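You operate a simulated robot arm through the tools that you are given. There is no shell and no other tool. Be economical: measure what you need, move in short steps, check, and stop when the job is done.

The job below is to be done with a simulated robot arm. You get a single attempt, and the scene is never put back.

## Task
Roll the ball table back to the line and pump it level.
Fine: take the brake off to roll it and put it on again before you pump; level is the red pointer on the green mark.

The check looks at the end state, three seconds after you hand in, the way a careful person would. Anything else that was tipped, shoved, dropped, spilled or broken makes it a failure.

## Robot
A 6-joint arm with a two-finger parallel gripper, fixed in place. Base frame: the origin is at the foot of the arm, x ahead of it, y to its left, z up. Lengths are in mm, angles in degrees, forces in N, time in s.
With the tool pointing down near the work surface it reaches from about 140 to 840 mm from the base axis. Its first joint turns from -166.0 to 166.0 degrees. Payload 3.91 kg.
Tool frame: the origin (TCP) lies between the finger pads and is the grasp point; the fingertips stand 30 mm ahead of it; z points along the fingers, y is the line along which they close. Largest opening 110 mm; finger width 20, thickness 10; the body of the gripper, 48 by 112 mm, starts 55 mm behind the TCP.
Orientation is that of the tool frame in the base frame, as [roll, pitch, yaw] about the fixed x, y, z axes, in that order (R = Rz(yaw) Ry(pitch) Rx(roll)). With the fingers straight down and closing along the base's y, the tool's x points along the base's -x, its y along +y and its z along -z.

## Interface
- The arm moves only by the tool play_rows. Its argument "commands" is a list of rows, each an object of numbers (a shift or turn left out is 0, a gripper value left out holds the last): "rx", "ry", "rz": the turn, a rotation vector about the tool's x, y, z in units of 5 degrees (1.0 is 5 degrees); "x", "y", "z": the shift along the tool's x, y, z in units of 20 mm (1.0 is 20 mm); "grip": the opening, from 0 (shut) to 1 (fully open). In form: [{"rx": .., "ry": .., "rz": .., "x": .., "y": .., "z": .., "grip": ..}, ...]. A call has 1 to 8 rows; each row shifts and turns the commanded pose from where the row before left it, along the tool's axes as they then stand. A call with a number of a shift or a turn outside -1 to 1 is refused whole. A row lasts 0.2 s, in which the tool goes at most 50 mm and 8.6 degrees; a call with a longer step from one row to the next is refused whole, and so is a gripper value outside its range. Where a pose cannot be reached the arm comes as near as it can. A force on the tool above 90 N (or 10 N above the force at the start of the call, whichever is more), or a blocked arm, ends the call early, and 0.2 s more pass. Each finger travels about 108 mm/s and halts on what it meets, pressing with about 31 N; the grip force reading is that of the motor and also rises with nothing between the fingers. The clock runs only during rows and for 0.2 s after the last one: add rows that do not move to give the fingers time. It gives the time, the measured TCP pose, the force on the tool (base axes), the opening and the grip force at its end, in the units of the frame above (readings bear some noise).
- Cameras (640 x 400 px; columns grow to the right, rows downward): "scene" is fixed at [403.5, -653.5, 1420.6]; the picture's right is [0.99, -0.12, 0.00], its down [-0.06, -0.45, -0.89] and it looks along [0.11, 0.88, -0.45] (base axes); focal length 320 px, centre (320, 200). "wrist" rides on the gripper at [77, 7, -114] in the tool frame; the picture's right is [-0.09, 1.00, 0.00], its down [-0.80, -0.07, -0.59] and it looks along [-0.59, -0.05, 0.80] (tool axes); focal length 270 px, centre (320, 200). There is no depth. A picture from a camera that has moved, and an enlarged one, comes with that camera's place and axes in the base frame and with its lens. The place of the scene camera against the robot may be out by one fixed shift of up to 12 mm in any direction.
- get_image(camera): a new picture of that camera. It takes no simulated time.
- raise_lower(by): slides the trunk up (or, below 0, down) by that many mm; the arm rides with it, the base frame stays. It gives what a move gives, with no picture.
- inspect(camera, box): a new picture of the part [left, top, right, bottom] of that camera's present view, enlarged. It takes no simulated time.
- job_done(): hands the job in; it is judged then, once.

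Work in short steps. Places have to be worked out from the pictures, the camera data and where the tool is seen: move nearer, look again, correct. Check each grasp and each placing, and mend what went wrong. You have 120 turns and 68 pictures in all, those below and enlarged ones among them. Open the gripper and draw the arm clear of the work before you hand the job in, unless the task says otherwise; then end with one line.

The tools are called after "Request:" by a JSON object that holds its "op" and its "data". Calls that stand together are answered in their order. play_rows: Moves the arm, as the interface text tells. Its arguments: {"type":"object","properties":{"commands":{"type":"array","items":{"type":"object","properties":{"rx":{"type":"number"},"ry":{"type":"number"},"rz":{"type":"number"},"x":{"type":"number"},"y":{"type":"number"},"z":{"type":"number"},"grip":{"type":"number"}}}}},"required":["commands"]} The other tools are called the same way: raise_lower (by) slides the trunk up or down; get_image (camera) takes a picture; inspect (camera, box) takes an enlarged picture of a part of a camera's view; job_done () hands the job in.

At the start:

```text
time: 0.0
position: [180.7, 484.7, 999.6]
orientation: [-179.9, 0.0, -180.0]
contact_force: [0.4, -0.9, 1.1]
gripper_width: 110.0
gripper_force: 0.1
trunk travel left (down, up): [-475.0, 65.0]
```

scene: 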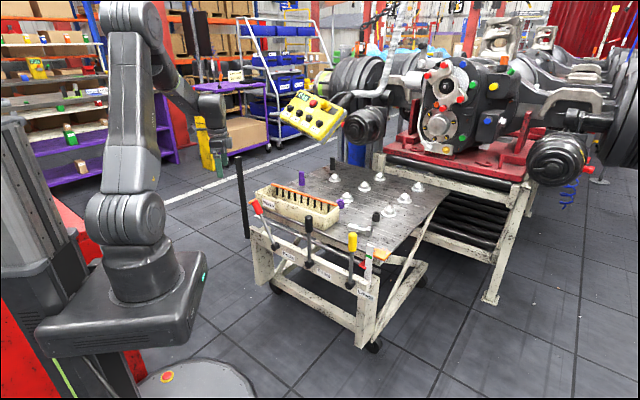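
wrist: 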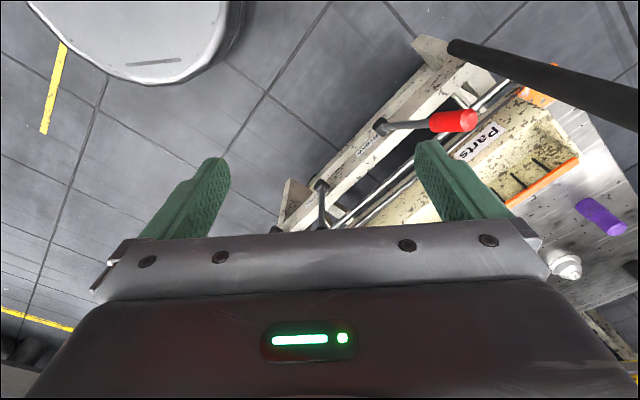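

I'll enlarge the table in the scene view to make out the levers, labels, pointer and line.

Request:
{"op": "inspect", "data": {"camera": "scene", "box": [220, 150, 460, 360]}}

Request:
{"op": "inspect", "data": {"camera": "scene", "box": [240, 190, 400, 300]}}

Request:
{"op": "inspect", "data": {"camera": "wrist", "box": [270, 20, 640, 300]}}

```text
1.90 times, centred on (340, 255) of scene
camera zoom: at [403.5, -653.5, 1420.6], right [0.99, -0.12, 0.0], down [-0.06, -0.45, -0.89], along [0.11, 0.88, -0.45], focal length 610 px, centre (282, 95)
```

zoom: 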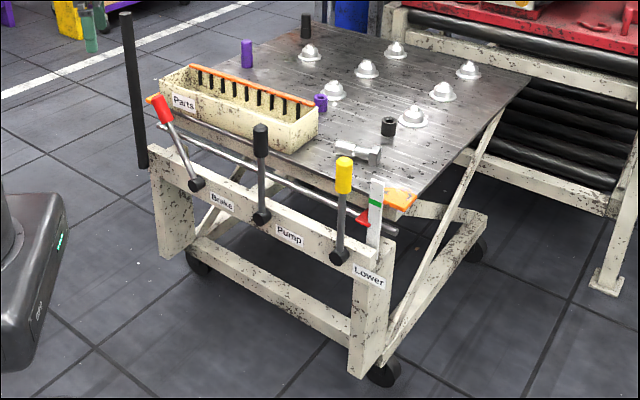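

```text
3.64 times, centred on (320, 245) of scene
camera zoom: at [403.5, -653.5, 1420.6], right [0.99, -0.12, 0.0], down [-0.06, -0.45, -0.89], along [0.11, 0.88, -0.45], focal length 1164 px, centre (320, 36)
```

zoom: 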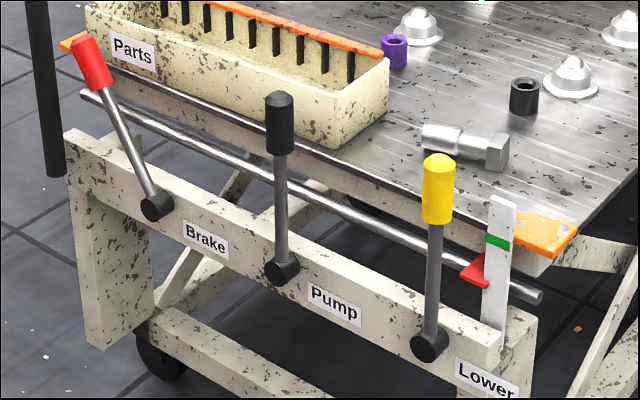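

```text
1.43 times, centred on (455, 160) of wrist
camera zoom: at [103.9, 490.8, 1113.3], right [0.09, 1.0, 0.0], down [0.8, -0.07, 0.59], along [0.59, -0.05, -0.8], focal length 386 px, centre (127, 257)
```

zoom: 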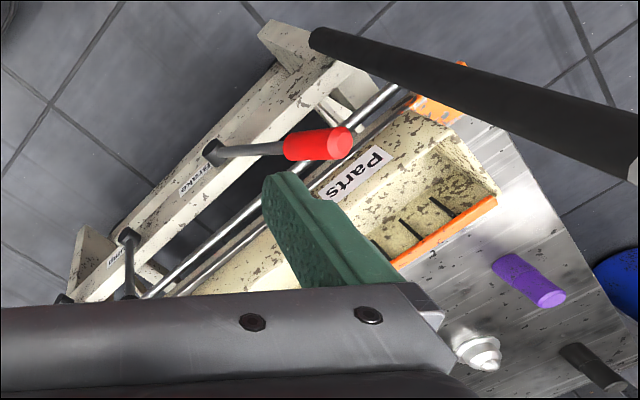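

The table stands at about 45°, its lever panel facing the robot. "The line" is probably the roller conveyor behind it, so I look there and around the floor to confirm.

Request:
{"op": "inspect", "data": {"camera": "scene", "box": [340, 120, 560, 310]}}

Request:
{"op": "inspect", "data": {"camera": "scene", "box": [270, 80, 470, 220]}}

Request:
{"op": "inspect", "data": {"camera": "scene", "box": [340, 230, 400, 300]}}

```text
2.11 times, centred on (450, 215) of scene
camera zoom: at [403.5, -653.5, 1420.6], right [0.99, -0.12, 0.0], down [-0.06, -0.45, -0.89], along [0.11, 0.88, -0.45], focal length 674 px, centre (46, 168)
```

zoom: 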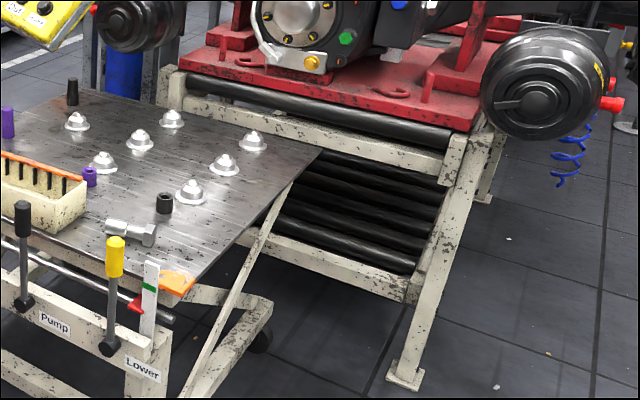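

```text
2.86 times, centred on (370, 150) of scene
camera zoom: at [403.5, -653.5, 1420.6], right [0.99, -0.12, 0.0], down [-0.06, -0.45, -0.89], along [0.11, 0.88, -0.45], focal length 915 px, centre (177, 343)
```

zoom: 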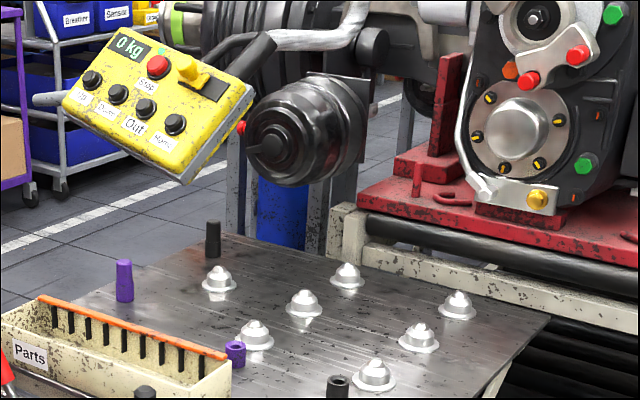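

```text
5.71 times, centred on (370, 265) of scene
camera zoom: at [403.5, -653.5, 1420.6], right [0.99, -0.12, 0.0], down [-0.06, -0.45, -0.89], along [0.11, 0.88, -0.45], focal length 1829 px, centre (34, -171)
```

zoom: 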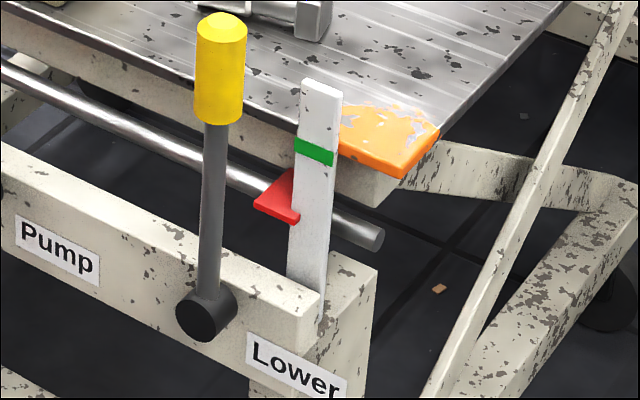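

Brake knob (red) sits near (270,705,700), leaning left towards a vertical black post at (200,744). The levers swing in the panel plane. I'll turn the tool to face the panel (45° yaw) before tilting it.

Request:
{"op": "play_rows", "data": {"commands": [{"rz": -1, "grip": 0.7}, {"rz": -1}, {"rz": -1}, {"rz": -1}, {"rz": -1}, {"rz": -1}, {"rz": -1}, {"rz": -1}]}}

Request:
{"op": "play_rows", "data": {"commands": [{"rz": -1}, {"ry": -1}, {"ry": -1}, {"ry": -1}, {"ry": -1}, {"ry": -1}, {"ry": -1}, {"ry": -1}]}}

Request:
{"op": "get_image", "data": {"camera": "wrist"}}

Request:
{"op": "get_image", "data": {"camera": "scene"}}

```text
time: 1.8
position: [181.2, 485.0, 998.0]
orientation: [180.0, 0.0, -139.8]
contact_force: [-0.5, -0.1, 0.3]
gripper_width: 76.9
gripper_force: 0.1
trunk travel left (down, up): [-475.0, 65.0]
```

```text
time: 3.6
position: [180.3, 484.9, 998.5]
orientation: [180.0, 35.0, -135.0]
contact_force: [-0.6, 0.1, 0.1]
gripper_width: 76.9
gripper_force: 0.0
trunk travel left (down, up): [-475.0, 65.0]
```

```text
59 pictures are left
camera wrist: at [85.0, 397.9, 1048.1], right [-0.65, 0.75, 0.05], down [0.27, 0.17, 0.95], along [0.71, 0.63, -0.32], focal length 270 px, centre (320, 200)
```

wrist: 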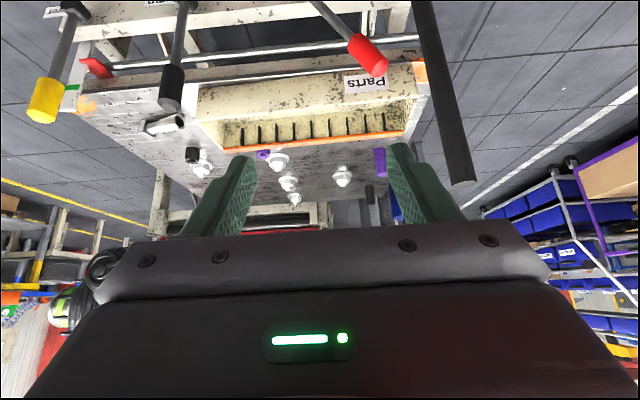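

```text
58 pictures are left
```

scene: 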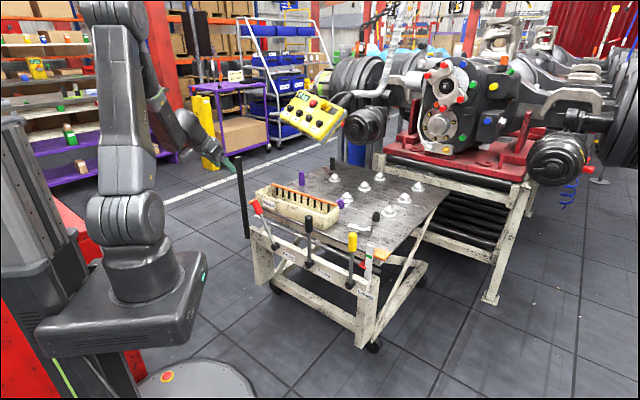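

I'll approach the brake knob along the tool axis, stopping short to look again.

Request:
{"op": "play_rows", "data": {"commands": [{"z": 1, "y": 0.56, "x": 0.14}, {"z": 1, "y": 0.56, "x": 0.14}, {"z": 1, "y": 0.56, "x": 0.14}, {"z": 1, "y": 0.56, "x": 0.14}, {"z": 1, "y": 0.56, "x": 0.14}, {"z": 1, "y": 0.56, "x": 0.14}, {"z": 1, "y": 0.56, "x": 0.14}, {"z": 1, "y": 0.56, "x": 0.14}]}}

Request:
{"op": "get_image", "data": {"camera": "wrist"}}

Request:
{"op": "inspect", "data": {"camera": "scene", "box": [180, 130, 340, 240]}}

```text
time: 5.4
position: [169.1, 600.0, 855.2]
orientation: [-180.0, 34.9, -134.9]
contact_force: [0.2, 0.1, -0.2]
gripper_width: 77.3
gripper_force: 0.1
trunk travel left (down, up): [-475.0, 65.0]
```

```text
57 pictures are left
camera wrist: at [73.3, 511.9, 903.4], right [-0.65, 0.75, 0.05], down [0.27, 0.17, 0.95], along [0.71, 0.63, -0.32], focal length 270 px, centre (320, 200)
```

wrist: 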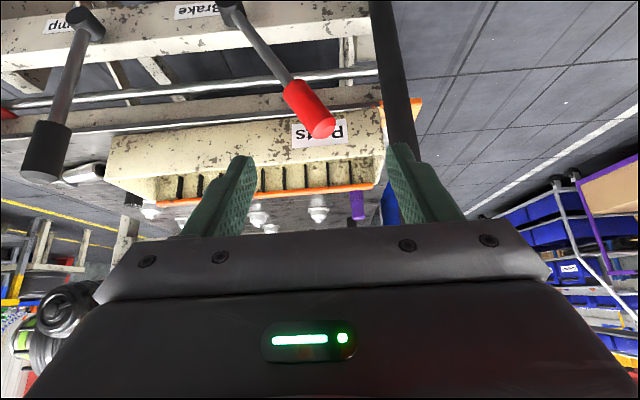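

```text
3.64 times, centred on (260, 185) of scene
camera zoom: at [403.5, -653.5, 1420.6], right [0.99, -0.12, 0.0], down [-0.06, -0.45, -0.89], along [0.11, 0.88, -0.45], focal length 1164 px, centre (538, 254)
```

zoom: 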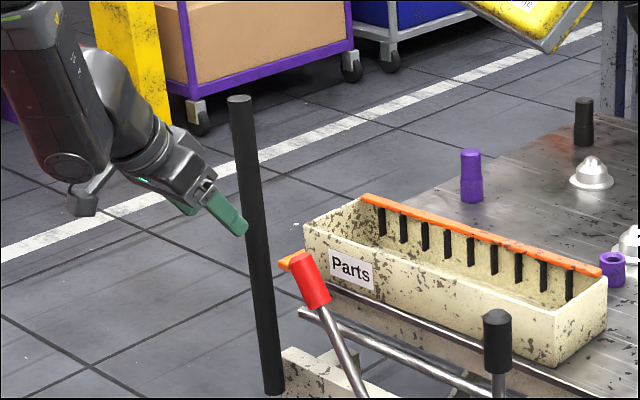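

Triangulated knob centre ≈ (301,704,672). I'll align laterally and advance most of the way, then look again.

Request:
{"op": "play_rows", "data": {"commands": [{"z": 1, "y": -0.17, "x": -0.27}, {"z": 1, "y": -0.17, "x": -0.27}, {"z": 1, "y": -0.17, "x": -0.27}, {"z": 1, "y": -0.17, "x": -0.27}, {"z": 1, "y": -0.17, "x": -0.27}, {"z": 1, "y": -0.17, "x": -0.27}, {"z": 1}]}}

Request:
{"op": "get_image", "data": {"camera": "wrist"}}

Request:
{"op": "inspect", "data": {"camera": "scene", "box": [180, 130, 340, 240]}}

```text
time: 7.0
position: [258.0, 661.5, 757.1]
orientation: [-180.0, 35.1, -135.0]
contact_force: [0.1, 0.1, -0.3]
gripper_width: 76.9
gripper_force: 0.1
trunk travel left (down, up): [-475.0, 65.0]
```

```text
55 pictures are left
camera wrist: at [161.4, 574.3, 806.5], right [-0.65, 0.75, 0.05], down [0.27, 0.17, 0.95], along [0.71, 0.63, -0.32], focal length 270 px, centre (320, 200)
```

wrist: 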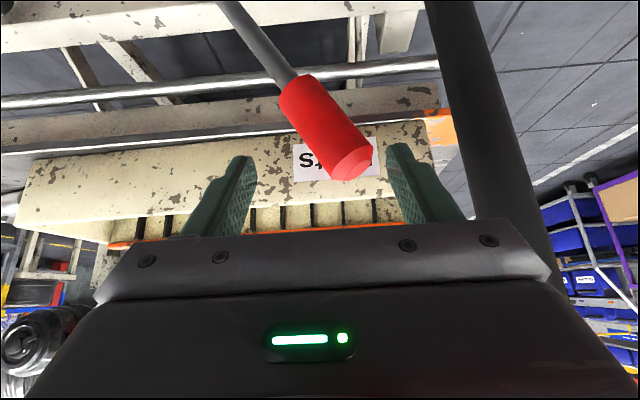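

```text
3.64 times, centred on (260, 185) of scene
camera zoom: at [403.5, -653.5, 1420.6], right [0.99, -0.12, 0.0], down [-0.06, -0.45, -0.89], along [0.11, 0.88, -0.45], focal length 1164 px, centre (538, 254)
```

zoom: 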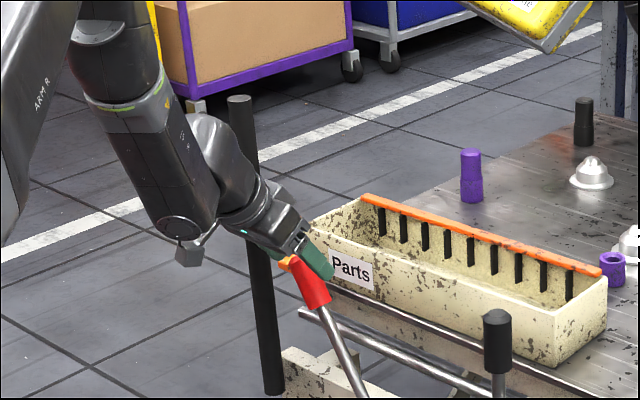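

Scene and wrist rays now put the knob tip at (268,699,725), lever plane u≈680. I'll advance 55 mm to straddle the knob.

Request:
{"op": "play_rows", "data": {"commands": [{"y": 0.5, "x": 0.2}, {"z": 1}, {"z": 1}, {"z": 0.8, "x": 0.1}, {}]}}

Request:
{"op": "get_image", "data": {"camera": "wrist"}}

Request:
{"op": "inspect", "data": {"camera": "scene", "box": [200, 150, 320, 240]}}

```text
time: 8.2
position: [273.2, 688.6, 709.8]
orientation: [-180.0, 35.0, -135.0]
contact_force: [-0.6, -0.2, -1.0]
gripper_width: 77.0
gripper_force: 0.0
trunk travel left (down, up): [-475.0, 65.0]
```

```text
53 pictures are left
camera wrist: at [175.9, 601.7, 758.9], right [-0.65, 0.76, 0.05], down [0.27, 0.17, 0.95], along [0.71, 0.63, -0.32], focal length 270 px, centre (320, 200)
```

wrist: 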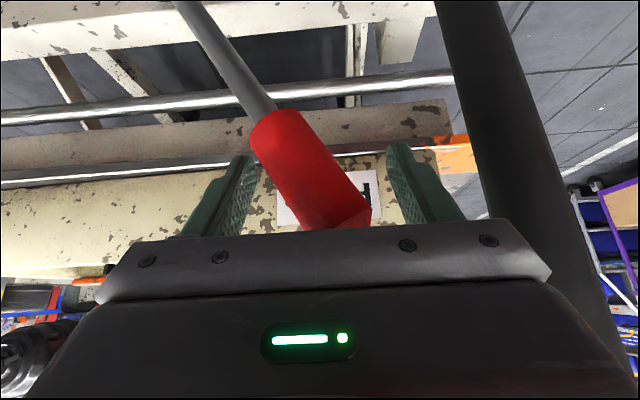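

```text
4.44 times, centred on (260, 195) of scene
camera zoom: at [403.5, -653.5, 1420.6], right [0.99, -0.12, 0.0], down [-0.06, -0.45, -0.89], along [0.11, 0.88, -0.45], focal length 1423 px, centre (587, 222)
```

zoom: 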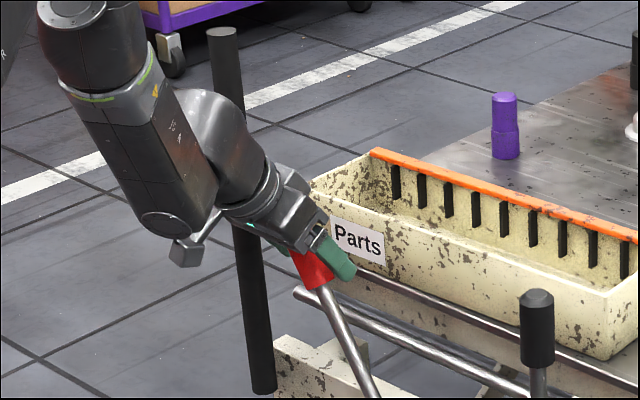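

Knob is between the fingers. I close loosely around it and swing the lever right along its arc in small steps.

Request:
{"op": "play_rows", "data": {"commands": [{"grip": 0.42}, {}, {"y": -0.5, "x": -0.12, "z": -0.18}, {"y": -0.5, "x": -0.12, "z": -0.18}, {"y": -0.5, "x": -0.12, "z": -0.18}, {"y": -0.5, "x": -0.12, "z": -0.18}, {"y": -0.5, "x": -0.12, "z": -0.18}]}}

Request:
{"op": "get_image", "data": {"camera": "wrist"}}

```text
time: 9.8
position: [306.9, 650.1, 730.2]
orientation: [179.9, 34.9, -135.0]
contact_force: [0.6, 0.7, -0.3]
gripper_width: 46.5
gripper_force: 0.1
trunk travel left (down, up): [-475.0, 65.0]
```

```text
51 pictures are left
camera wrist: at [210.4, 563.1, 779.7], right [-0.65, 0.75, 0.05], down [0.27, 0.17, 0.95], along [0.71, 0.63, -0.32], focal length 270 px, centre (320, 200)
```

wrist: 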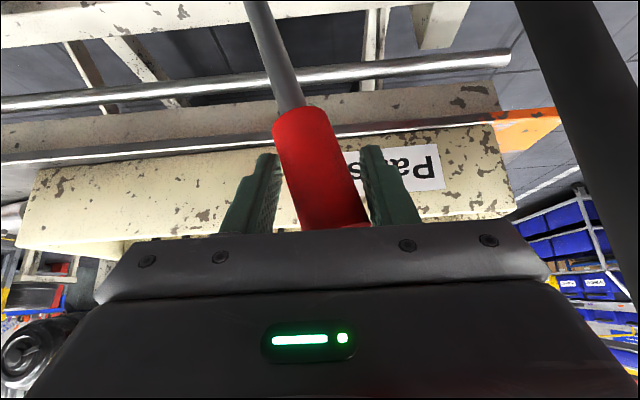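

The lever follows freely. Continuing past vertical.

Request:
{"op": "play_rows", "data": {"commands": [{"y": -0.5, "x": -0.05, "z": -0.07}, {"y": -0.5, "x": -0.05, "z": -0.07}, {"y": -0.5, "x": -0.03, "z": -0.05}, {"y": -0.5}, {"y": -0.5}, {"y": -0.5}, {"y": -0.5, "x": 0.03, "z": 0.04}, {"y": -0.5, "x": 0.05, "z": 0.06}]}}

Request:
{"op": "get_image", "data": {"camera": "wrist"}}

Request:
{"op": "inspect", "data": {"camera": "scene", "box": [220, 150, 400, 300]}}

```text
time: 11.6
position: [363.6, 594.4, 735.4]
orientation: [-179.9, 35.2, -135.0]
contact_force: [-11.9, 10.4, 14.6]
gripper_width: 54.7
gripper_force: 7.8
trunk travel left (down, up): [-475.0, 65.0]
```

```text
50 pictures are left
camera wrist: at [266.7, 507.6, 783.8], right [-0.65, 0.76, 0.05], down [0.27, 0.17, 0.95], along [0.71, 0.63, -0.32], focal length 270 px, centre (320, 200)
```

wrist: 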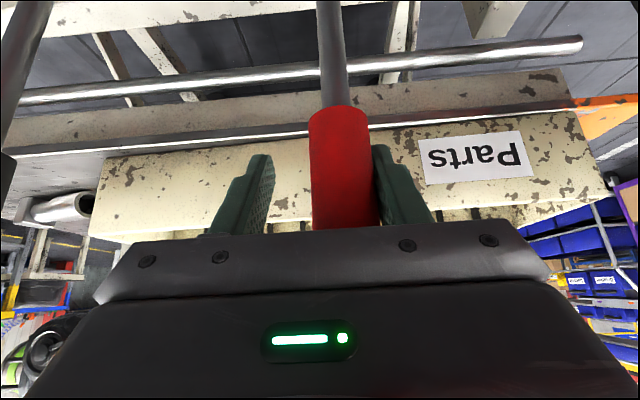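

```text
2.67 times, centred on (310, 225) of scene
camera zoom: at [403.5, -653.5, 1420.6], right [0.99, -0.12, 0.0], down [-0.06, -0.45, -0.89], along [0.11, 0.88, -0.45], focal length 854 px, centre (347, 133)
```

zoom: 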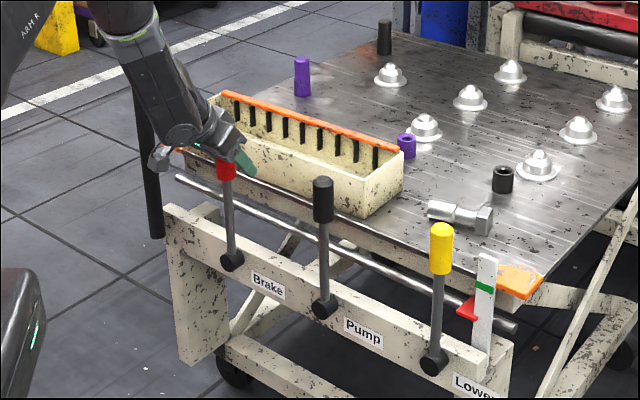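

The brake lever is now upright against its stop, so the brake should be off. I'll open, back away, then tilt flatter and shift between the Brake and Pump levers for pushing the panel.

Request:
{"op": "play_rows", "data": {"commands": [{"grip": 0.7}, {"y": 0.1}, {"z": -1}, {"z": -1}, {"z": -1}, {"z": -1}, {"z": -1}, {"z": -1}]}}

Request:
{"op": "play_rows", "data": {"commands": [{"ry": -1, "y": -0.9}, {"ry": -1, "y": -0.9}, {"ry": -1, "y": -0.9}, {"ry": -1, "y": -0.9}, {"ry": -1, "y": -0.6}, {"x": 1, "z": 0.3}, {"x": 1, "z": 0.3}, {"x": 1, "z": 0.3}]}}

Request:
{"op": "get_image", "data": {"camera": "wrist"}}

Request:
{"op": "get_image", "data": {"camera": "scene"}}

```text
time: 13.4
position: [311.6, 548.3, 831.3]
orientation: [-179.9, 35.0, -134.9]
contact_force: [0.2, 1.0, 0.9]
gripper_width: 77.0
gripper_force: 0.0
trunk travel left (down, up): [-475.0, 65.0]
```

```text
time: 15.2
position: [381.7, 533.7, 806.5]
orientation: [-175.8, 59.5, -131.3]
contact_force: [-0.1, -0.7, -0.1]
gripper_width: 76.8
gripper_force: 0.0
out of reach, approached as far as the arm can: row 4, 5, 6, 7, 8
trunk travel left (down, up): [-475.0, 65.0]
```

```text
48 pictures are left
camera wrist: at [279.3, 439.3, 796.7], right [-0.68, 0.74, 0.04], down [-0.05, -0.1, 0.99], along [0.74, 0.67, 0.11], focal length 270 px, centre (320, 200)
```

wrist: 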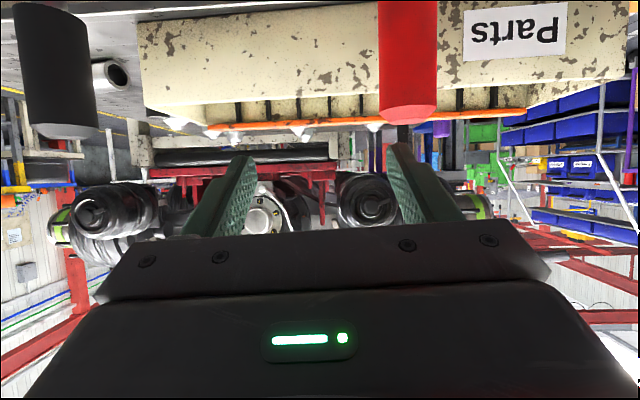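

```text
47 pictures are left
```

scene: 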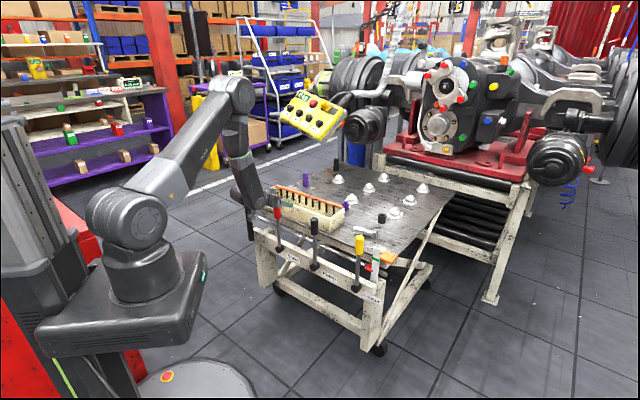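

The tilt was limited by the wrist here; lowering the trunk should help. The table also seems to have shifted slightly, so I compare with the same zoom as before and back the tool off first.

Request:
{"op": "play_rows", "data": {"commands": [{"z": -1}, {"z": -1}, {"z": -1}, {"z": -1}, {}]}}

Request:
{"op": "inspect", "data": {"camera": "scene", "box": [220, 150, 460, 360]}}

Request:
{"op": "inspect", "data": {"camera": "scene", "box": [340, 120, 560, 310]}}

```text
time: 16.4
position: [365.3, 511.9, 872.9]
orientation: [-176.9, 59.6, -132.1]
contact_force: [-0.4, 0.0, 0.1]
gripper_width: 77.1
gripper_force: 0.0
out of reach, approached as far as the arm can: row 1, 2, 3, 4
trunk travel left (down, up): [-475.0, 65.0]
```

```text
1.90 times, centred on (340, 255) of scene
camera zoom: at [403.5, -653.5, 1420.6], right [0.99, -0.12, 0.0], down [-0.06, -0.45, -0.89], along [0.11, 0.88, -0.45], focal length 610 px, centre (282, 95)
```

zoom: 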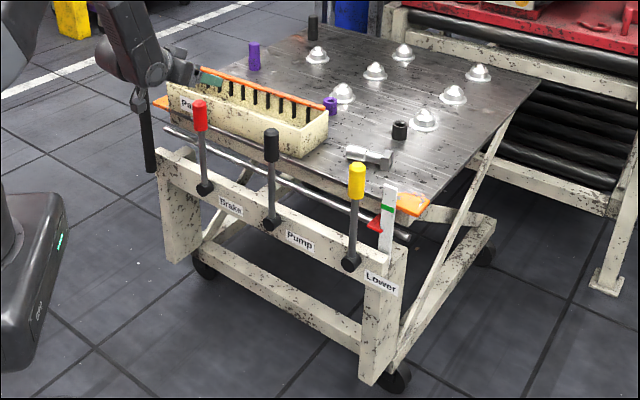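

```text
2.11 times, centred on (450, 215) of scene
camera zoom: at [403.5, -653.5, 1420.6], right [0.99, -0.12, 0.0], down [-0.06, -0.45, -0.89], along [0.11, 0.88, -0.45], focal length 674 px, centre (46, 168)
```

zoom: 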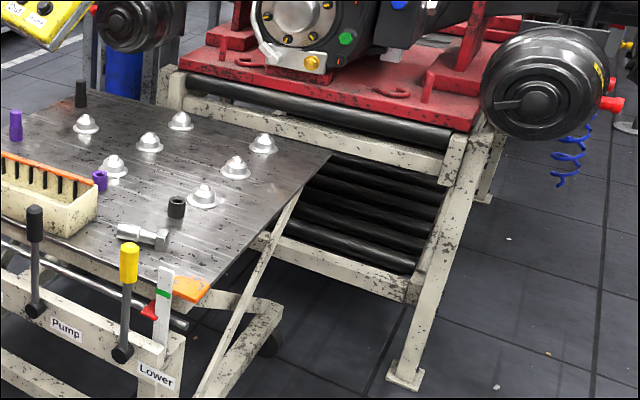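

The released table drifted about 35 mm right and slightly toward the robot, so it rolls very freely. I'll centre between the levers, then lower the trunk a bit to regain reach.

Request:
{"op": "play_rows", "data": {"commands": [{"y": -1}, {"y": -1}, {}]}}

Request:
{"op": "raise_lower", "data": {"by": -60}}

Request:
{"op": "play_rows", "data": {"commands": [{}]}}

```text
time: 17.2
position: [378.5, 510.3, 883.3]
orientation: [-178.0, 59.7, -134.0]
contact_force: [-0.5, -0.4, 0.7]
gripper_width: 77.0
gripper_force: 0.1
out of reach, approached as far as the arm can: row 1, 2
trunk travel left (down, up): [-475.0, 65.0]
```

```text
time: 18.2
position: [377.3, 510.5, 823.7]
orientation: [-178.0, 59.7, -134.0]
contact_force: [-0.2, -0.1, -0.2]
gripper_width: 76.9
gripper_force: 0.1
trunk travel left (down, up): [-415.0, 125.0]
```

```text
time: 18.6
position: [378.2, 510.3, 822.9]
orientation: [-178.0, 59.6, -134.1]
contact_force: [-0.5, 0.9, -0.3]
gripper_width: 77.2
gripper_force: 0.1
trunk travel left (down, up): [-415.0, 125.0]
```

Request:
{"op": "play_rows", "data": {"commands": [{"y": -1}, {"y": -1, "z": -0.4, "x": 0.25}, {"z": -0.85, "x": 0.5}, {}]}}

```text
time: 19.6
position: [362.4, 487.1, 829.7]
orientation: [-176.4, 59.5, -132.8]
contact_force: [0.6, 0.9, 0.3]
gripper_width: 77.0
gripper_force: 0.1
out of reach, approached as far as the arm can: row 1, 2, 3
trunk travel left (down, up): [-415.0, 125.0]
```

Tips are now ~25 mm in front of the lever plane, so lowering is safe.

Request:
{"op": "raise_lower", "data": {"by": -150}}

Request:
{"op": "play_rows", "data": {"commands": [{"y": -1}, {}]}}

Request:
{"op": "get_image", "data": {"camera": "wrist"}}

```text
time: 21.4
position: [362.0, 487.8, 680.3]
orientation: [-176.5, 59.5, -132.8]
contact_force: [-0.3, 1.3, 0.7]
gripper_width: 76.9
gripper_force: 0.0
trunk travel left (down, up): [-265.0, 275.0]
```

```text
time: 21.9
position: [365.2, 483.9, 681.0]
orientation: [-176.5, 59.5, -133.2]
contact_force: [-0.6, 0.0, 0.7]
gripper_width: 77.2
gripper_force: 0.0
out of reach, approached as far as the arm can: row 1
trunk travel left (down, up): [-265.0, 275.0]
```

```text
44 pictures are left
camera wrist: at [261.0, 391.6, 671.5], right [-0.66, 0.75, 0.04], down [-0.05, -0.1, 0.99], along [0.75, 0.65, 0.1], focal length 270 px, centre (320, 200)
```

wrist: 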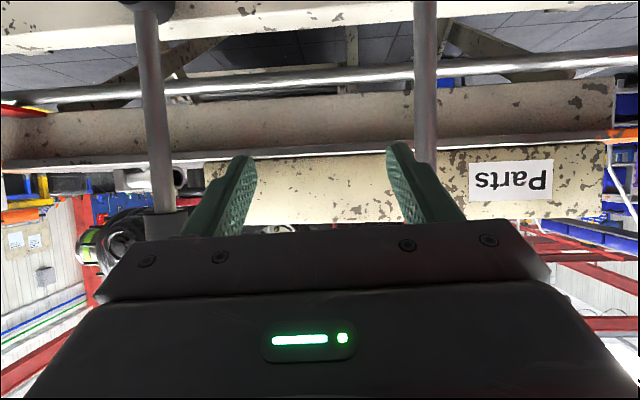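

The wrist limit is about pitch; I reduce the tilt to ~45° and then shift right.

Request:
{"op": "play_rows", "data": {"commands": [{"ry": 1, "z": -0.3}, {"ry": 1, "z": -0.3}, {"ry": 1, "z": -0.3}, {"y": -1}, {"y": -1}, {}]}}

```text
time: 23.4
position: [381.5, 444.0, 690.7]
orientation: [-177.2, 44.4, -134.1]
contact_force: [0.4, 0.0, 0.2]
gripper_width: 76.6
gripper_force: 0.0
trunk travel left (down, up): [-265.0, 275.0]
```

Request:
{"op": "raise_lower", "data": {"by": -155}}

Request:
{"op": "get_image", "data": {"camera": "wrist"}}

Request:
{"op": "inspect", "data": {"camera": "scene", "box": [220, 150, 460, 360]}}

```text
time: 25.1
position: [381.7, 443.2, 537.2]
orientation: [-177.1, 44.5, -134.1]
contact_force: [-0.4, 1.2, 0.5]
gripper_width: 77.0
gripper_force: 0.1
trunk travel left (down, up): [-110.0, 430.0]
```

```text
43 pictures are left
camera wrist: at [278.2, 355.3, 563.9], right [-0.65, 0.76, 0.03], down [0.14, 0.08, 0.99], along [0.75, 0.64, -0.16], focal length 270 px, centre (320, 200)
```

wrist: 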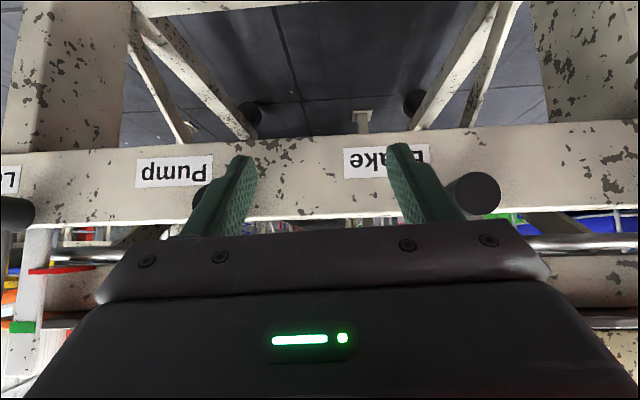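

```text
1.90 times, centred on (340, 255) of scene
camera zoom: at [403.5, -653.5, 1420.6], right [0.99, -0.12, 0.0], down [-0.06, -0.45, -0.89], along [0.11, 0.88, -0.45], focal length 610 px, centre (282, 95)
```

zoom: 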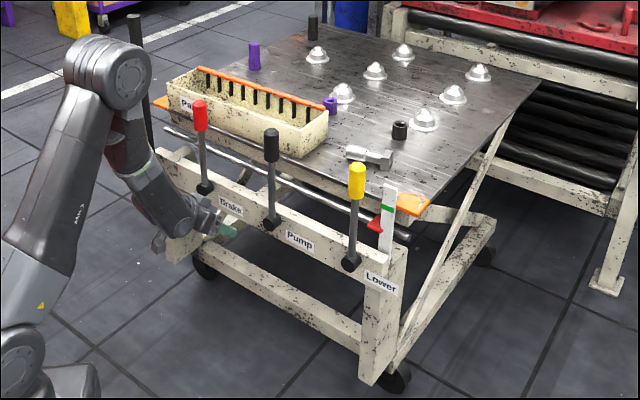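

Fingers are centred between the hubs at panel height (panel z≈465–547). I advance horizontally to touch it gently.

Request:
{"op": "play_rows", "data": {"commands": [{"z": 0.35, "x": -0.35, "y": 0.1}, {"z": 0.35, "x": -0.35, "y": 0.1}, {"z": 0.35, "x": -0.35}, {"z": 0.35, "x": -0.35}, {"z": 0.35, "x": -0.35}, {"z": 0.25, "x": -0.25}, {"z": 0.2, "x": -0.2}, {}]}}

Request:
{"op": "play_rows", "data": {"commands": [{"z": 0.18, "x": -0.18}, {"z": 0.18, "x": -0.18}, {"z": 0.18, "x": -0.18}, {"z": 0.18, "x": -0.18}]}}

Request:
{"op": "get_image", "data": {"camera": "wrist"}}

```text
time: 26.9
position: [423.0, 491.1, 537.0]
orientation: [-177.1, 44.4, -134.0]
contact_force: [-0.8, -0.5, -0.6]
gripper_width: 77.3
gripper_force: 0.1
trunk travel left (down, up): [-110.0, 430.0]
```

```text
time: 27.9
position: [438.5, 504.3, 535.8]
orientation: [-177.1, 44.5, -134.1]
contact_force: [0.4, 0.5, 0.4]
gripper_width: 76.9
gripper_force: 0.0
trunk travel left (down, up): [-110.0, 430.0]
```

```text
41 pictures are left
camera wrist: at [334.8, 415.1, 563.6], right [-0.65, 0.76, 0.03], down [0.14, 0.08, 0.99], along [0.75, 0.64, -0.16], focal length 270 px, centre (320, 200)
```

wrist: 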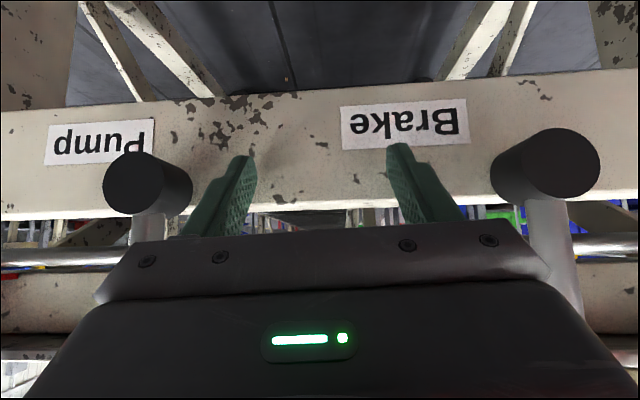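

Not in contact yet; continuing in small steps.

Request:
{"op": "play_rows", "data": {"commands": [{"z": 0.25, "x": -0.25}, {"z": 0.25, "x": -0.25}, {"z": 0.25, "x": -0.25}, {"z": 0.25, "x": -0.25}]}}

Request:
{"op": "play_rows", "data": {"commands": [{"z": 0.25, "x": -0.25}, {"z": 0.25, "x": -0.25}, {"z": 0.25, "x": -0.25}, {"z": 0.25, "x": -0.25}]}}

Request:
{"op": "inspect", "data": {"camera": "scene", "box": [220, 150, 460, 360]}}

```text
time: 28.6
position: [441.4, 509.1, 532.0]
orientation: [-177.1, 43.0, -133.1]
contact_force: [-40.5, -47.3, 30.4]
gripper_width: 75.2
gripper_force: 0.0
trunk travel left (down, up): [-110.0, 430.0]
stopped in row 3: the force on the tool passed its limit (the readings are from after the stop); the commanded pose is now the measured one
```

```text
time: 29.0
position: [440.3, 510.4, 527.9]
orientation: [-176.9, 41.9, -132.9]
contact_force: [-8.3, -5.1, -2.4]
gripper_width: 75.9
gripper_force: 0.1
trunk travel left (down, up): [-110.0, 430.0]
stopped in row 1: the force on the tool passed its limit (the readings are from after the stop); the commanded pose is now the measured one
```

```text
1.90 times, centred on (340, 255) of scene
camera zoom: at [403.5, -653.5, 1420.6], right [0.99, -0.12, 0.0], down [-0.06, -0.45, -0.89], along [0.11, 0.88, -0.45], focal length 610 px, centre (282, 95)
```

zoom: 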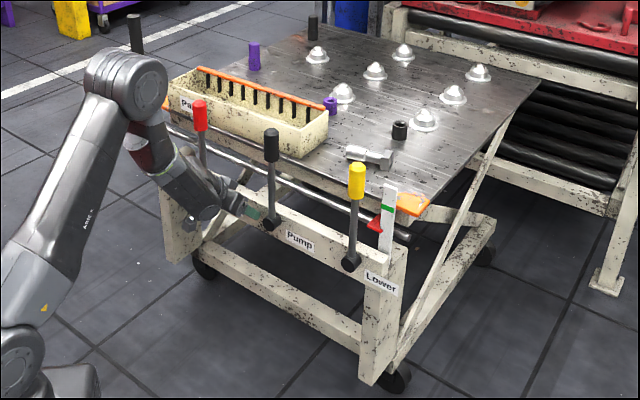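

The panel resisted over 80 N in this direction without moving, while the table earlier slid sideways easily. I back off slightly and check precisely which way it moved, and how the wheels stand.

Request:
{"op": "play_rows", "data": {"commands": [{"z": -0.3, "x": 0.3}, {"z": -0.3, "x": 0.3}, {}]}}

Request:
{"op": "inspect", "data": {"camera": "scene", "box": [240, 190, 400, 300]}}

Request:
{"op": "inspect", "data": {"camera": "scene", "box": [340, 270, 470, 370]}}

Request:
{"op": "inspect", "data": {"camera": "scene", "box": [250, 230, 350, 310]}}

```text
time: 29.8
position: [430.0, 499.7, 527.6]
orientation: [-176.9, 42.4, -133.1]
contact_force: [-0.2, -0.2, -0.4]
gripper_width: 76.9
gripper_force: 0.1
trunk travel left (down, up): [-110.0, 430.0]
```

```text
3.64 times, centred on (320, 245) of scene
camera zoom: at [403.5, -653.5, 1420.6], right [0.99, -0.12, 0.0], down [-0.06, -0.45, -0.89], along [0.11, 0.88, -0.45], focal length 1164 px, centre (320, 36)
```

zoom: 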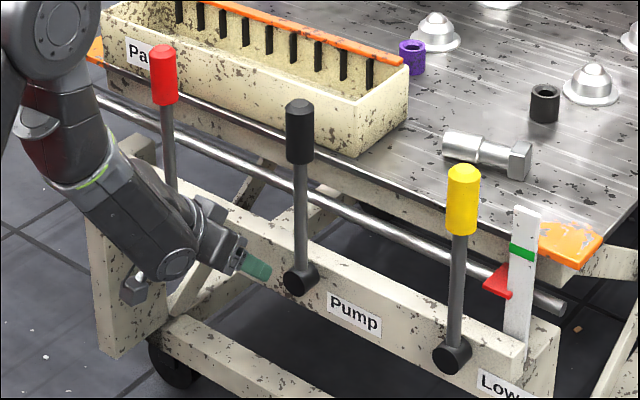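

```text
4.00 times, centred on (405, 320) of scene
camera zoom: at [403.5, -653.5, 1420.6], right [0.99, -0.12, 0.0], down [-0.06, -0.45, -0.89], along [0.11, 0.88, -0.45], focal length 1280 px, centre (-20, -280)
```

zoom: 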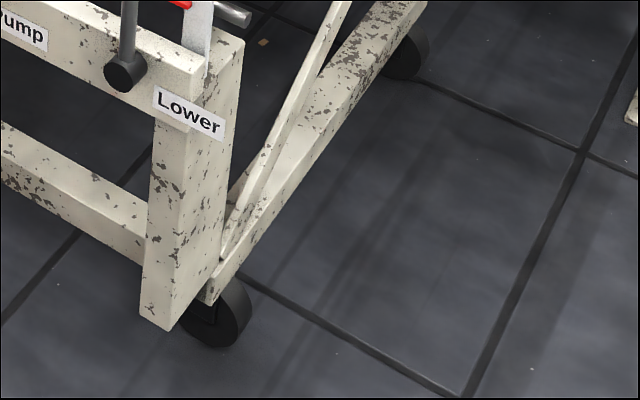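

```text
5.00 times, centred on (300, 270) of scene
camera zoom: at [403.5, -653.5, 1420.6], right [0.99, -0.12, 0.0], down [-0.06, -0.45, -0.89], along [0.11, 0.88, -0.45], focal length 1600 px, centre (420, -150)
```

zoom: 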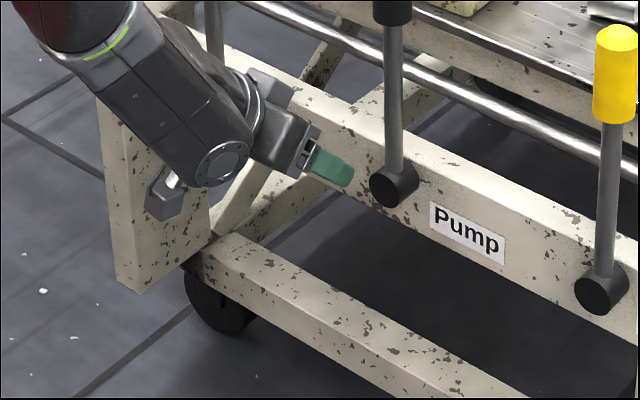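

The table's earlier motion was a pure 32 mm slide to the right along the panel. I'll retest the inward push very slowly and watch the force build-up.

Request:
{"op": "play_rows", "data": {"commands": [{"z": 0.3, "x": -0.3}, {"z": 0.1, "x": -0.1}, {"z": 0.07, "x": -0.07}, {"z": 0.07, "x": -0.07}, {"z": 0.07, "x": -0.07}]}}

Request:
{"op": "play_rows", "data": {"commands": [{"z": 0.07, "x": -0.07}, {"z": 0.07, "x": -0.07}, {"z": 0.07, "x": -0.07}, {"z": 0.07, "x": -0.07}]}}

Request:
{"op": "play_rows", "data": {"commands": [{"z": 0.07, "x": -0.07}, {"z": 0.07, "x": -0.07}, {"z": 0.07, "x": -0.07}, {"z": 0.07, "x": -0.07}]}}

```text
time: 31.0
position: [439.0, 510.9, 525.2]
orientation: [-176.9, 42.0, -133.0]
contact_force: [-16.8, -18.7, 5.6]
gripper_width: 76.2
gripper_force: 0.1
trunk travel left (down, up): [-110.0, 430.0]
```

```text
time: 31.9
position: [440.0, 510.9, 523.6]
orientation: [-177.1, 41.1, -133.0]
contact_force: [-34.3, -33.1, 21.5]
gripper_width: 76.2
gripper_force: 0.0
trunk travel left (down, up): [-110.0, 430.0]
stopped in row 4: the force on the tool passed its limit (the readings are from after the stop); the commanded pose is now the measured one
```

```text
time: 32.6
position: [441.1, 510.6, 519.3]
orientation: [-177.3, 40.5, -133.0]
contact_force: [-8.8, -6.8, -3.4]
gripper_width: 77.4
gripper_force: 0.1
trunk travel left (down, up): [-110.0, 430.0]
stopped in row 3: the force on the tool passed its limit (the readings are from after the stop); the commanded pose is now the measured one
```

The panel is rigid in that direction, so my assumption about the roll direction or the line needs checking. I'll retreat and raise the trunk for a high view of the gap to the conveyor and the floor.

Request:
{"op": "play_rows", "data": {"commands": [{"z": -0.6, "x": 0.6}, {"z": -0.6, "x": 0.6}, {"z": -0.6, "x": 0.6}, {"z": -0.6, "x": 0.6}, {"z": -0.6, "x": 0.6}, {"z": -0.6, "x": 0.6}, {}]}}

Request:
{"op": "raise_lower", "data": {"by": 430}}

Request:
{"op": "get_image", "data": {"camera": "wrist"}}

```text
time: 34.2
position: [370.2, 441.3, 526.8]
orientation: [-177.1, 40.7, -133.0]
contact_force: [-0.3, 0.3, 0.3]
gripper_width: 77.1
gripper_force: 0.1
trunk travel left (down, up): [-110.0, 430.0]
```

```text
refused: 430 is not a number from -400 to 400
```

```text
36 pictures are left
camera wrist: at [270.1, 352.4, 561.9], right [-0.66, 0.75, 0.02], down [0.18, 0.13, 0.97], along [0.73, 0.65, -0.22], focal length 270 px, centre (320, 200)
```

wrist: 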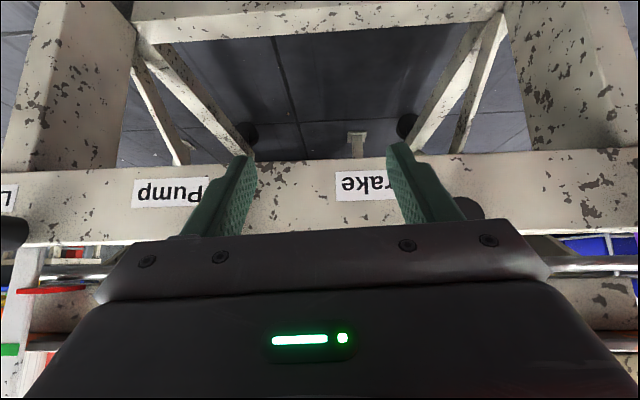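

Request:
{"op": "raise_lower", "data": {"by": 400}}

Request:
{"op": "play_rows", "data": {"commands": [{"ry": 1, "z": -1, "x": -0.5}, {"ry": 1, "z": -1, "x": -0.5}, {"ry": 1, "z": -1, "x": -0.5}, {"z": -1}, {"z": -1}, {"z": -1}, {"z": -1}, {}]}}

Request:
{"op": "get_image", "data": {"camera": "wrist"}}

```text
time: 38.0
position: [370.0, 441.9, 925.5]
orientation: [-177.1, 40.7, -133.0]
contact_force: [0.4, 0.5, 0.6]
gripper_width: 77.1
gripper_force: 0.1
trunk travel left (down, up): [-510.0, 30.0]
```

```text
time: 39.8
position: [355.0, 420.2, 1051.5]
orientation: [-175.2, 29.5, -134.0]
contact_force: [0.2, 1.1, -0.2]
gripper_width: 77.0
gripper_force: 0.1
out of reach, approached as far as the arm can: row 2, 3, 4
trunk travel left (down, up): [-510.0, 30.0]
```

```text
35 pictures are left
camera wrist: at [257.1, 342.4, 1111.6], right [-0.63, 0.78, -0.03], down [0.29, 0.28, 0.91], along [0.72, 0.57, -0.4], focal length 270 px, centre (320, 200)
```

wrist: 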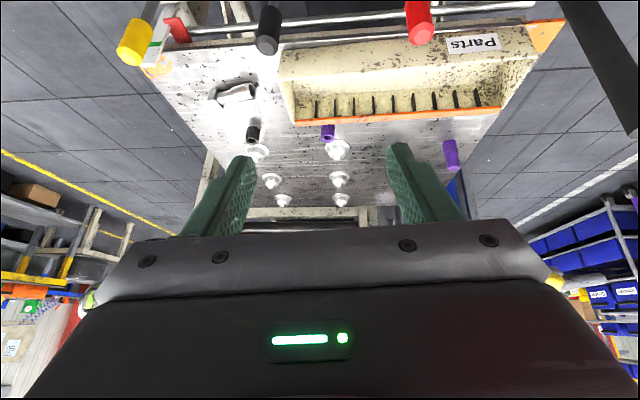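

Request:
{"op": "inspect", "data": {"camera": "wrist", "box": [140, 110, 480, 240]}}

Request:
{"op": "inspect", "data": {"camera": "scene", "box": [310, 130, 470, 240]}}

```text
1.88 times, centred on (310, 175) of wrist
camera zoom: at [257.1, 342.4, 1111.6], right [-0.63, 0.78, -0.03], down [0.29, 0.28, 0.91], along [0.72, 0.57, -0.4], focal length 509 px, centre (339, 247)
```

zoom: 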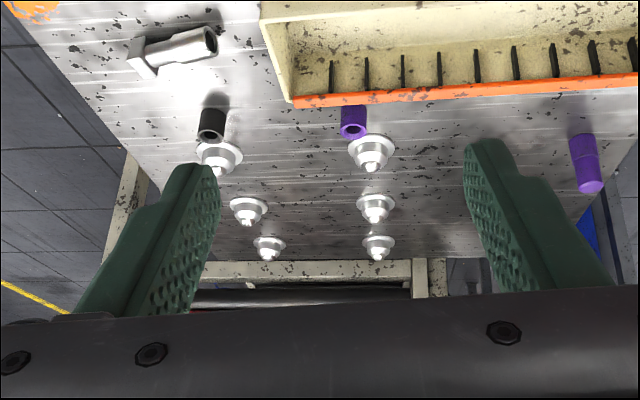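

```text
3.64 times, centred on (390, 185) of scene
camera zoom: at [403.5, -653.5, 1420.6], right [0.99, -0.12, 0.0], down [-0.06, -0.45, -0.89], along [0.11, 0.88, -0.45], focal length 1164 px, centre (66, 254)
```

zoom: 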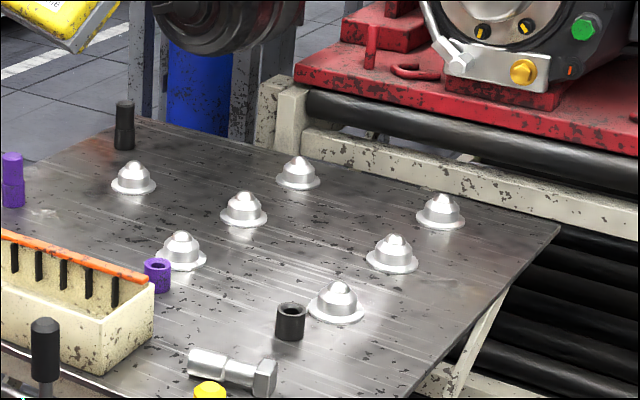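

The wheels' axles point at the panel's normal, so the cart rolls sideways (left/right along the panel), which matches its earlier slide. I need to find where the "line" is in that direction: zooming on the floor, conveyor front and the table's ends.

Request:
{"op": "inspect", "data": {"camera": "scene", "box": [380, 230, 580, 390]}}

Request:
{"op": "inspect", "data": {"camera": "scene", "box": [420, 140, 540, 230]}}

Request:
{"op": "inspect", "data": {"camera": "scene", "box": [150, 130, 290, 330]}}

```text
2.50 times, centred on (480, 310) of scene
camera zoom: at [403.5, -653.5, 1420.6], right [0.99, -0.12, 0.0], down [-0.06, -0.45, -0.89], along [0.11, 0.88, -0.45], focal length 800 px, centre (-80, -75)
```

zoom: 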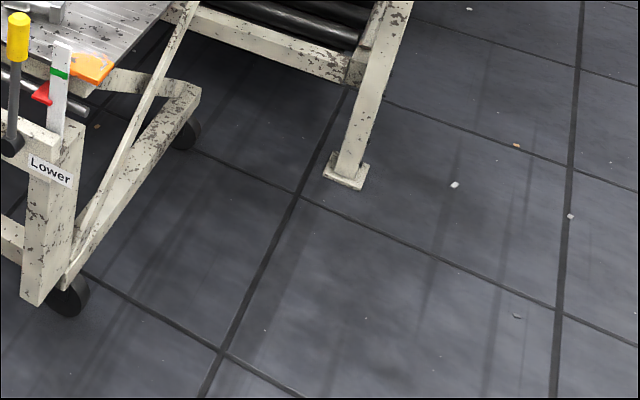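

```text
4.44 times, centred on (480, 185) of scene
camera zoom: at [403.5, -653.5, 1420.6], right [0.99, -0.12, 0.0], down [-0.06, -0.45, -0.89], along [0.11, 0.88, -0.45], focal length 1423 px, centre (-391, 267)
```

zoom: 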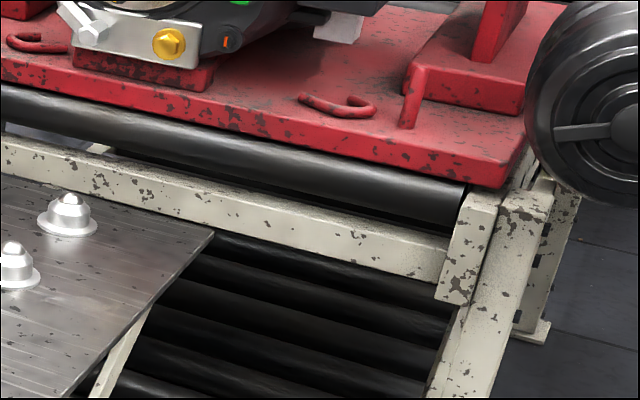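

```text
2.00 times, centred on (220, 230) of scene
camera zoom: at [403.5, -653.5, 1420.6], right [0.99, -0.12, 0.0], down [-0.06, -0.45, -0.89], along [0.11, 0.88, -0.45], focal length 640 px, centre (520, 140)
```

zoom: 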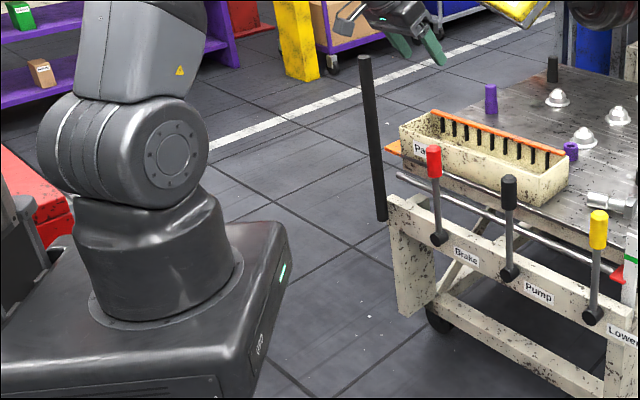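

Wheel axles and the light sideways resistance show the cart rolls along the panel direction; the table (≈785 mm wide) should sit flush with the equally wide conveyor end, about 300 mm to the right. The black vertical post at the left end is the handle. I move over to it.

Request:
{"op": "play_rows", "data": {"commands": [{"y": 0.95, "z": 0.6, "x": 0.2, "ry": -0.3}, {"y": 0.95, "z": 0.6, "x": 0.2, "ry": -0.3}, {"y": 0.95, "z": 0.6, "x": 0.2, "ry": -0.3}, {"y": 0.95, "z": 0.6, "x": 0.2, "ry": -0.3}, {"y": 0.95, "z": 0.6, "x": 0.2, "ry": -0.3}, {"y": 0.95, "z": 0.6, "x": 0.2}, {"y": 0.95, "z": 0.6, "x": 0.2}, {"y": 0.95, "z": 0.6, "x": 0.2}]}}

Request:
{"op": "play_rows", "data": {"commands": [{"y": 0.95, "z": 0.3, "x": 0.2}, {"y": 0.95, "z": 0.3, "x": 0.2}, {"y": 0.95, "z": 0.3, "x": 0.2}, {"y": 0.95, "z": 0.3, "x": 0.2}, {"y": 0.95, "z": 0.3, "x": 0.2}, {"y": 0.95, "x": 0.2}, {}]}}

Request:
{"op": "get_image", "data": {"camera": "wrist"}}

```text
time: 41.6
position: [274.3, 547.2, 941.2]
orientation: [-174.6, 37.0, -133.3]
contact_force: [-0.4, 0.6, -0.5]
gripper_width: 76.9
gripper_force: 0.0
trunk travel left (down, up): [-510.0, 30.0]
```

```text
time: 43.2
position: [196.4, 624.7, 896.7]
orientation: [-174.6, 36.9, -133.3]
contact_force: [-0.4, 0.3, -0.4]
gripper_width: 77.3
gripper_force: 0.1
trunk travel left (down, up): [-510.0, 30.0]
```

```text
29 pictures are left
camera wrist: at [93.8, 541.5, 940.6], right [-0.64, 0.77, -0.02], down [0.2, 0.19, 0.96], along [0.74, 0.61, -0.28], focal length 270 px, centre (320, 200)
```

wrist: 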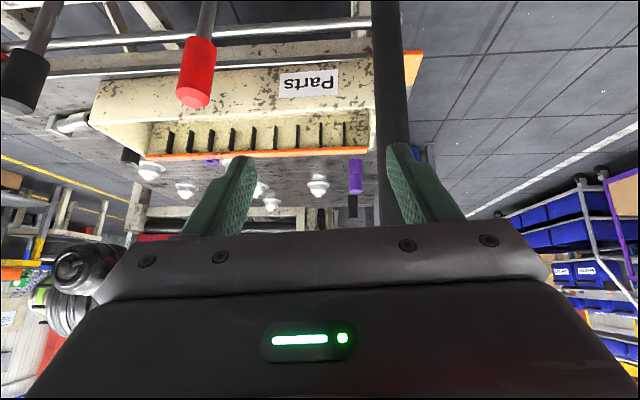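

Post axis ≈ w −358, u 661. I shift left 55 mm and down, then look before closing in.

Request:
{"op": "play_rows", "data": {"commands": [{"y": 0.92, "x": 0.6, "z": 0.8}, {"y": 0.92, "x": 0.6, "z": 0.8}, {"y": 0.92, "x": 0.6, "z": 0.8}, {"x": 0.6, "z": 0.8}, {"x": -0.4, "z": 0.3}, {"x": -0.4, "z": 0.3}, {}]}}

Request:
{"op": "get_image", "data": {"camera": "wrist"}}

```text
time: 44.8
position: [177.0, 675.4, 811.1]
orientation: [-174.6, 36.9, -133.2]
contact_force: [0.3, 0.9, 0.6]
gripper_width: 77.3
gripper_force: 0.0
trunk travel left (down, up): [-510.0, 30.0]
```

```text
28 pictures are left
camera wrist: at [75.9, 591.1, 855.9], right [-0.64, 0.77, -0.02], down [0.2, 0.19, 0.96], along [0.74, 0.61, -0.28], focal length 270 px, centre (320, 200)
```

wrist: 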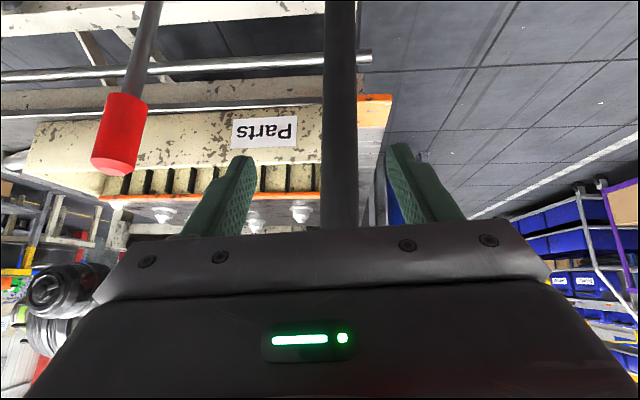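

Post is nearly centred; advance ~58 mm, then close.

Request:
{"op": "play_rows", "data": {"commands": [{"x": -0.58, "z": 0.44, "y": 0.15}, {"x": -0.58, "z": 0.44, "y": 0.15}, {"x": -0.58, "z": 0.44, "y": 0.1}, {"x": -0.58, "z": 0.44}, {}]}}

Request:
{"op": "play_rows", "data": {"commands": [{"grip": 0.3}, {}, {"grip": 0.1}, {}, {}]}}

Request:
{"op": "get_image", "data": {"camera": "wrist"}}

```text
time: 46.0
position: [211.8, 719.5, 813.2]
orientation: [-174.6, 36.9, -133.2]
contact_force: [-1.9, -3.4, -0.9]
gripper_width: 77.1
gripper_force: 0.1
trunk travel left (down, up): [-510.0, 30.0]
```

```text
time: 47.2
position: [213.6, 719.1, 813.9]
orientation: [-174.6, 36.9, -133.3]
contact_force: [-7.7, 0.0, 0.8]
gripper_width: 31.1
gripper_force: 45.4
trunk travel left (down, up): [-510.0, 30.0]
```

```text
27 pictures are left
camera wrist: at [111.4, 635.7, 857.4], right [-0.63, 0.77, -0.02], down [0.2, 0.19, 0.96], along [0.75, 0.6, -0.28], focal length 270 px, centre (320, 200)
```

wrist: 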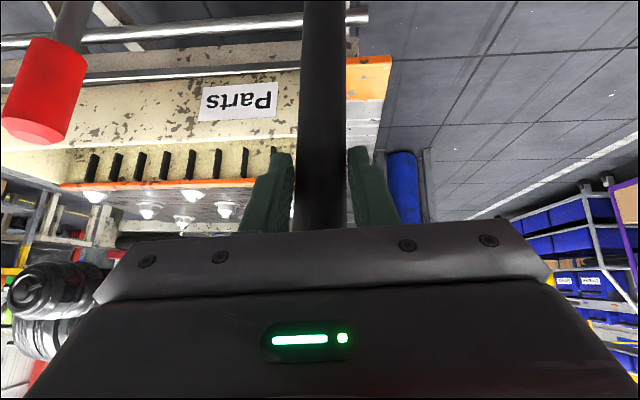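

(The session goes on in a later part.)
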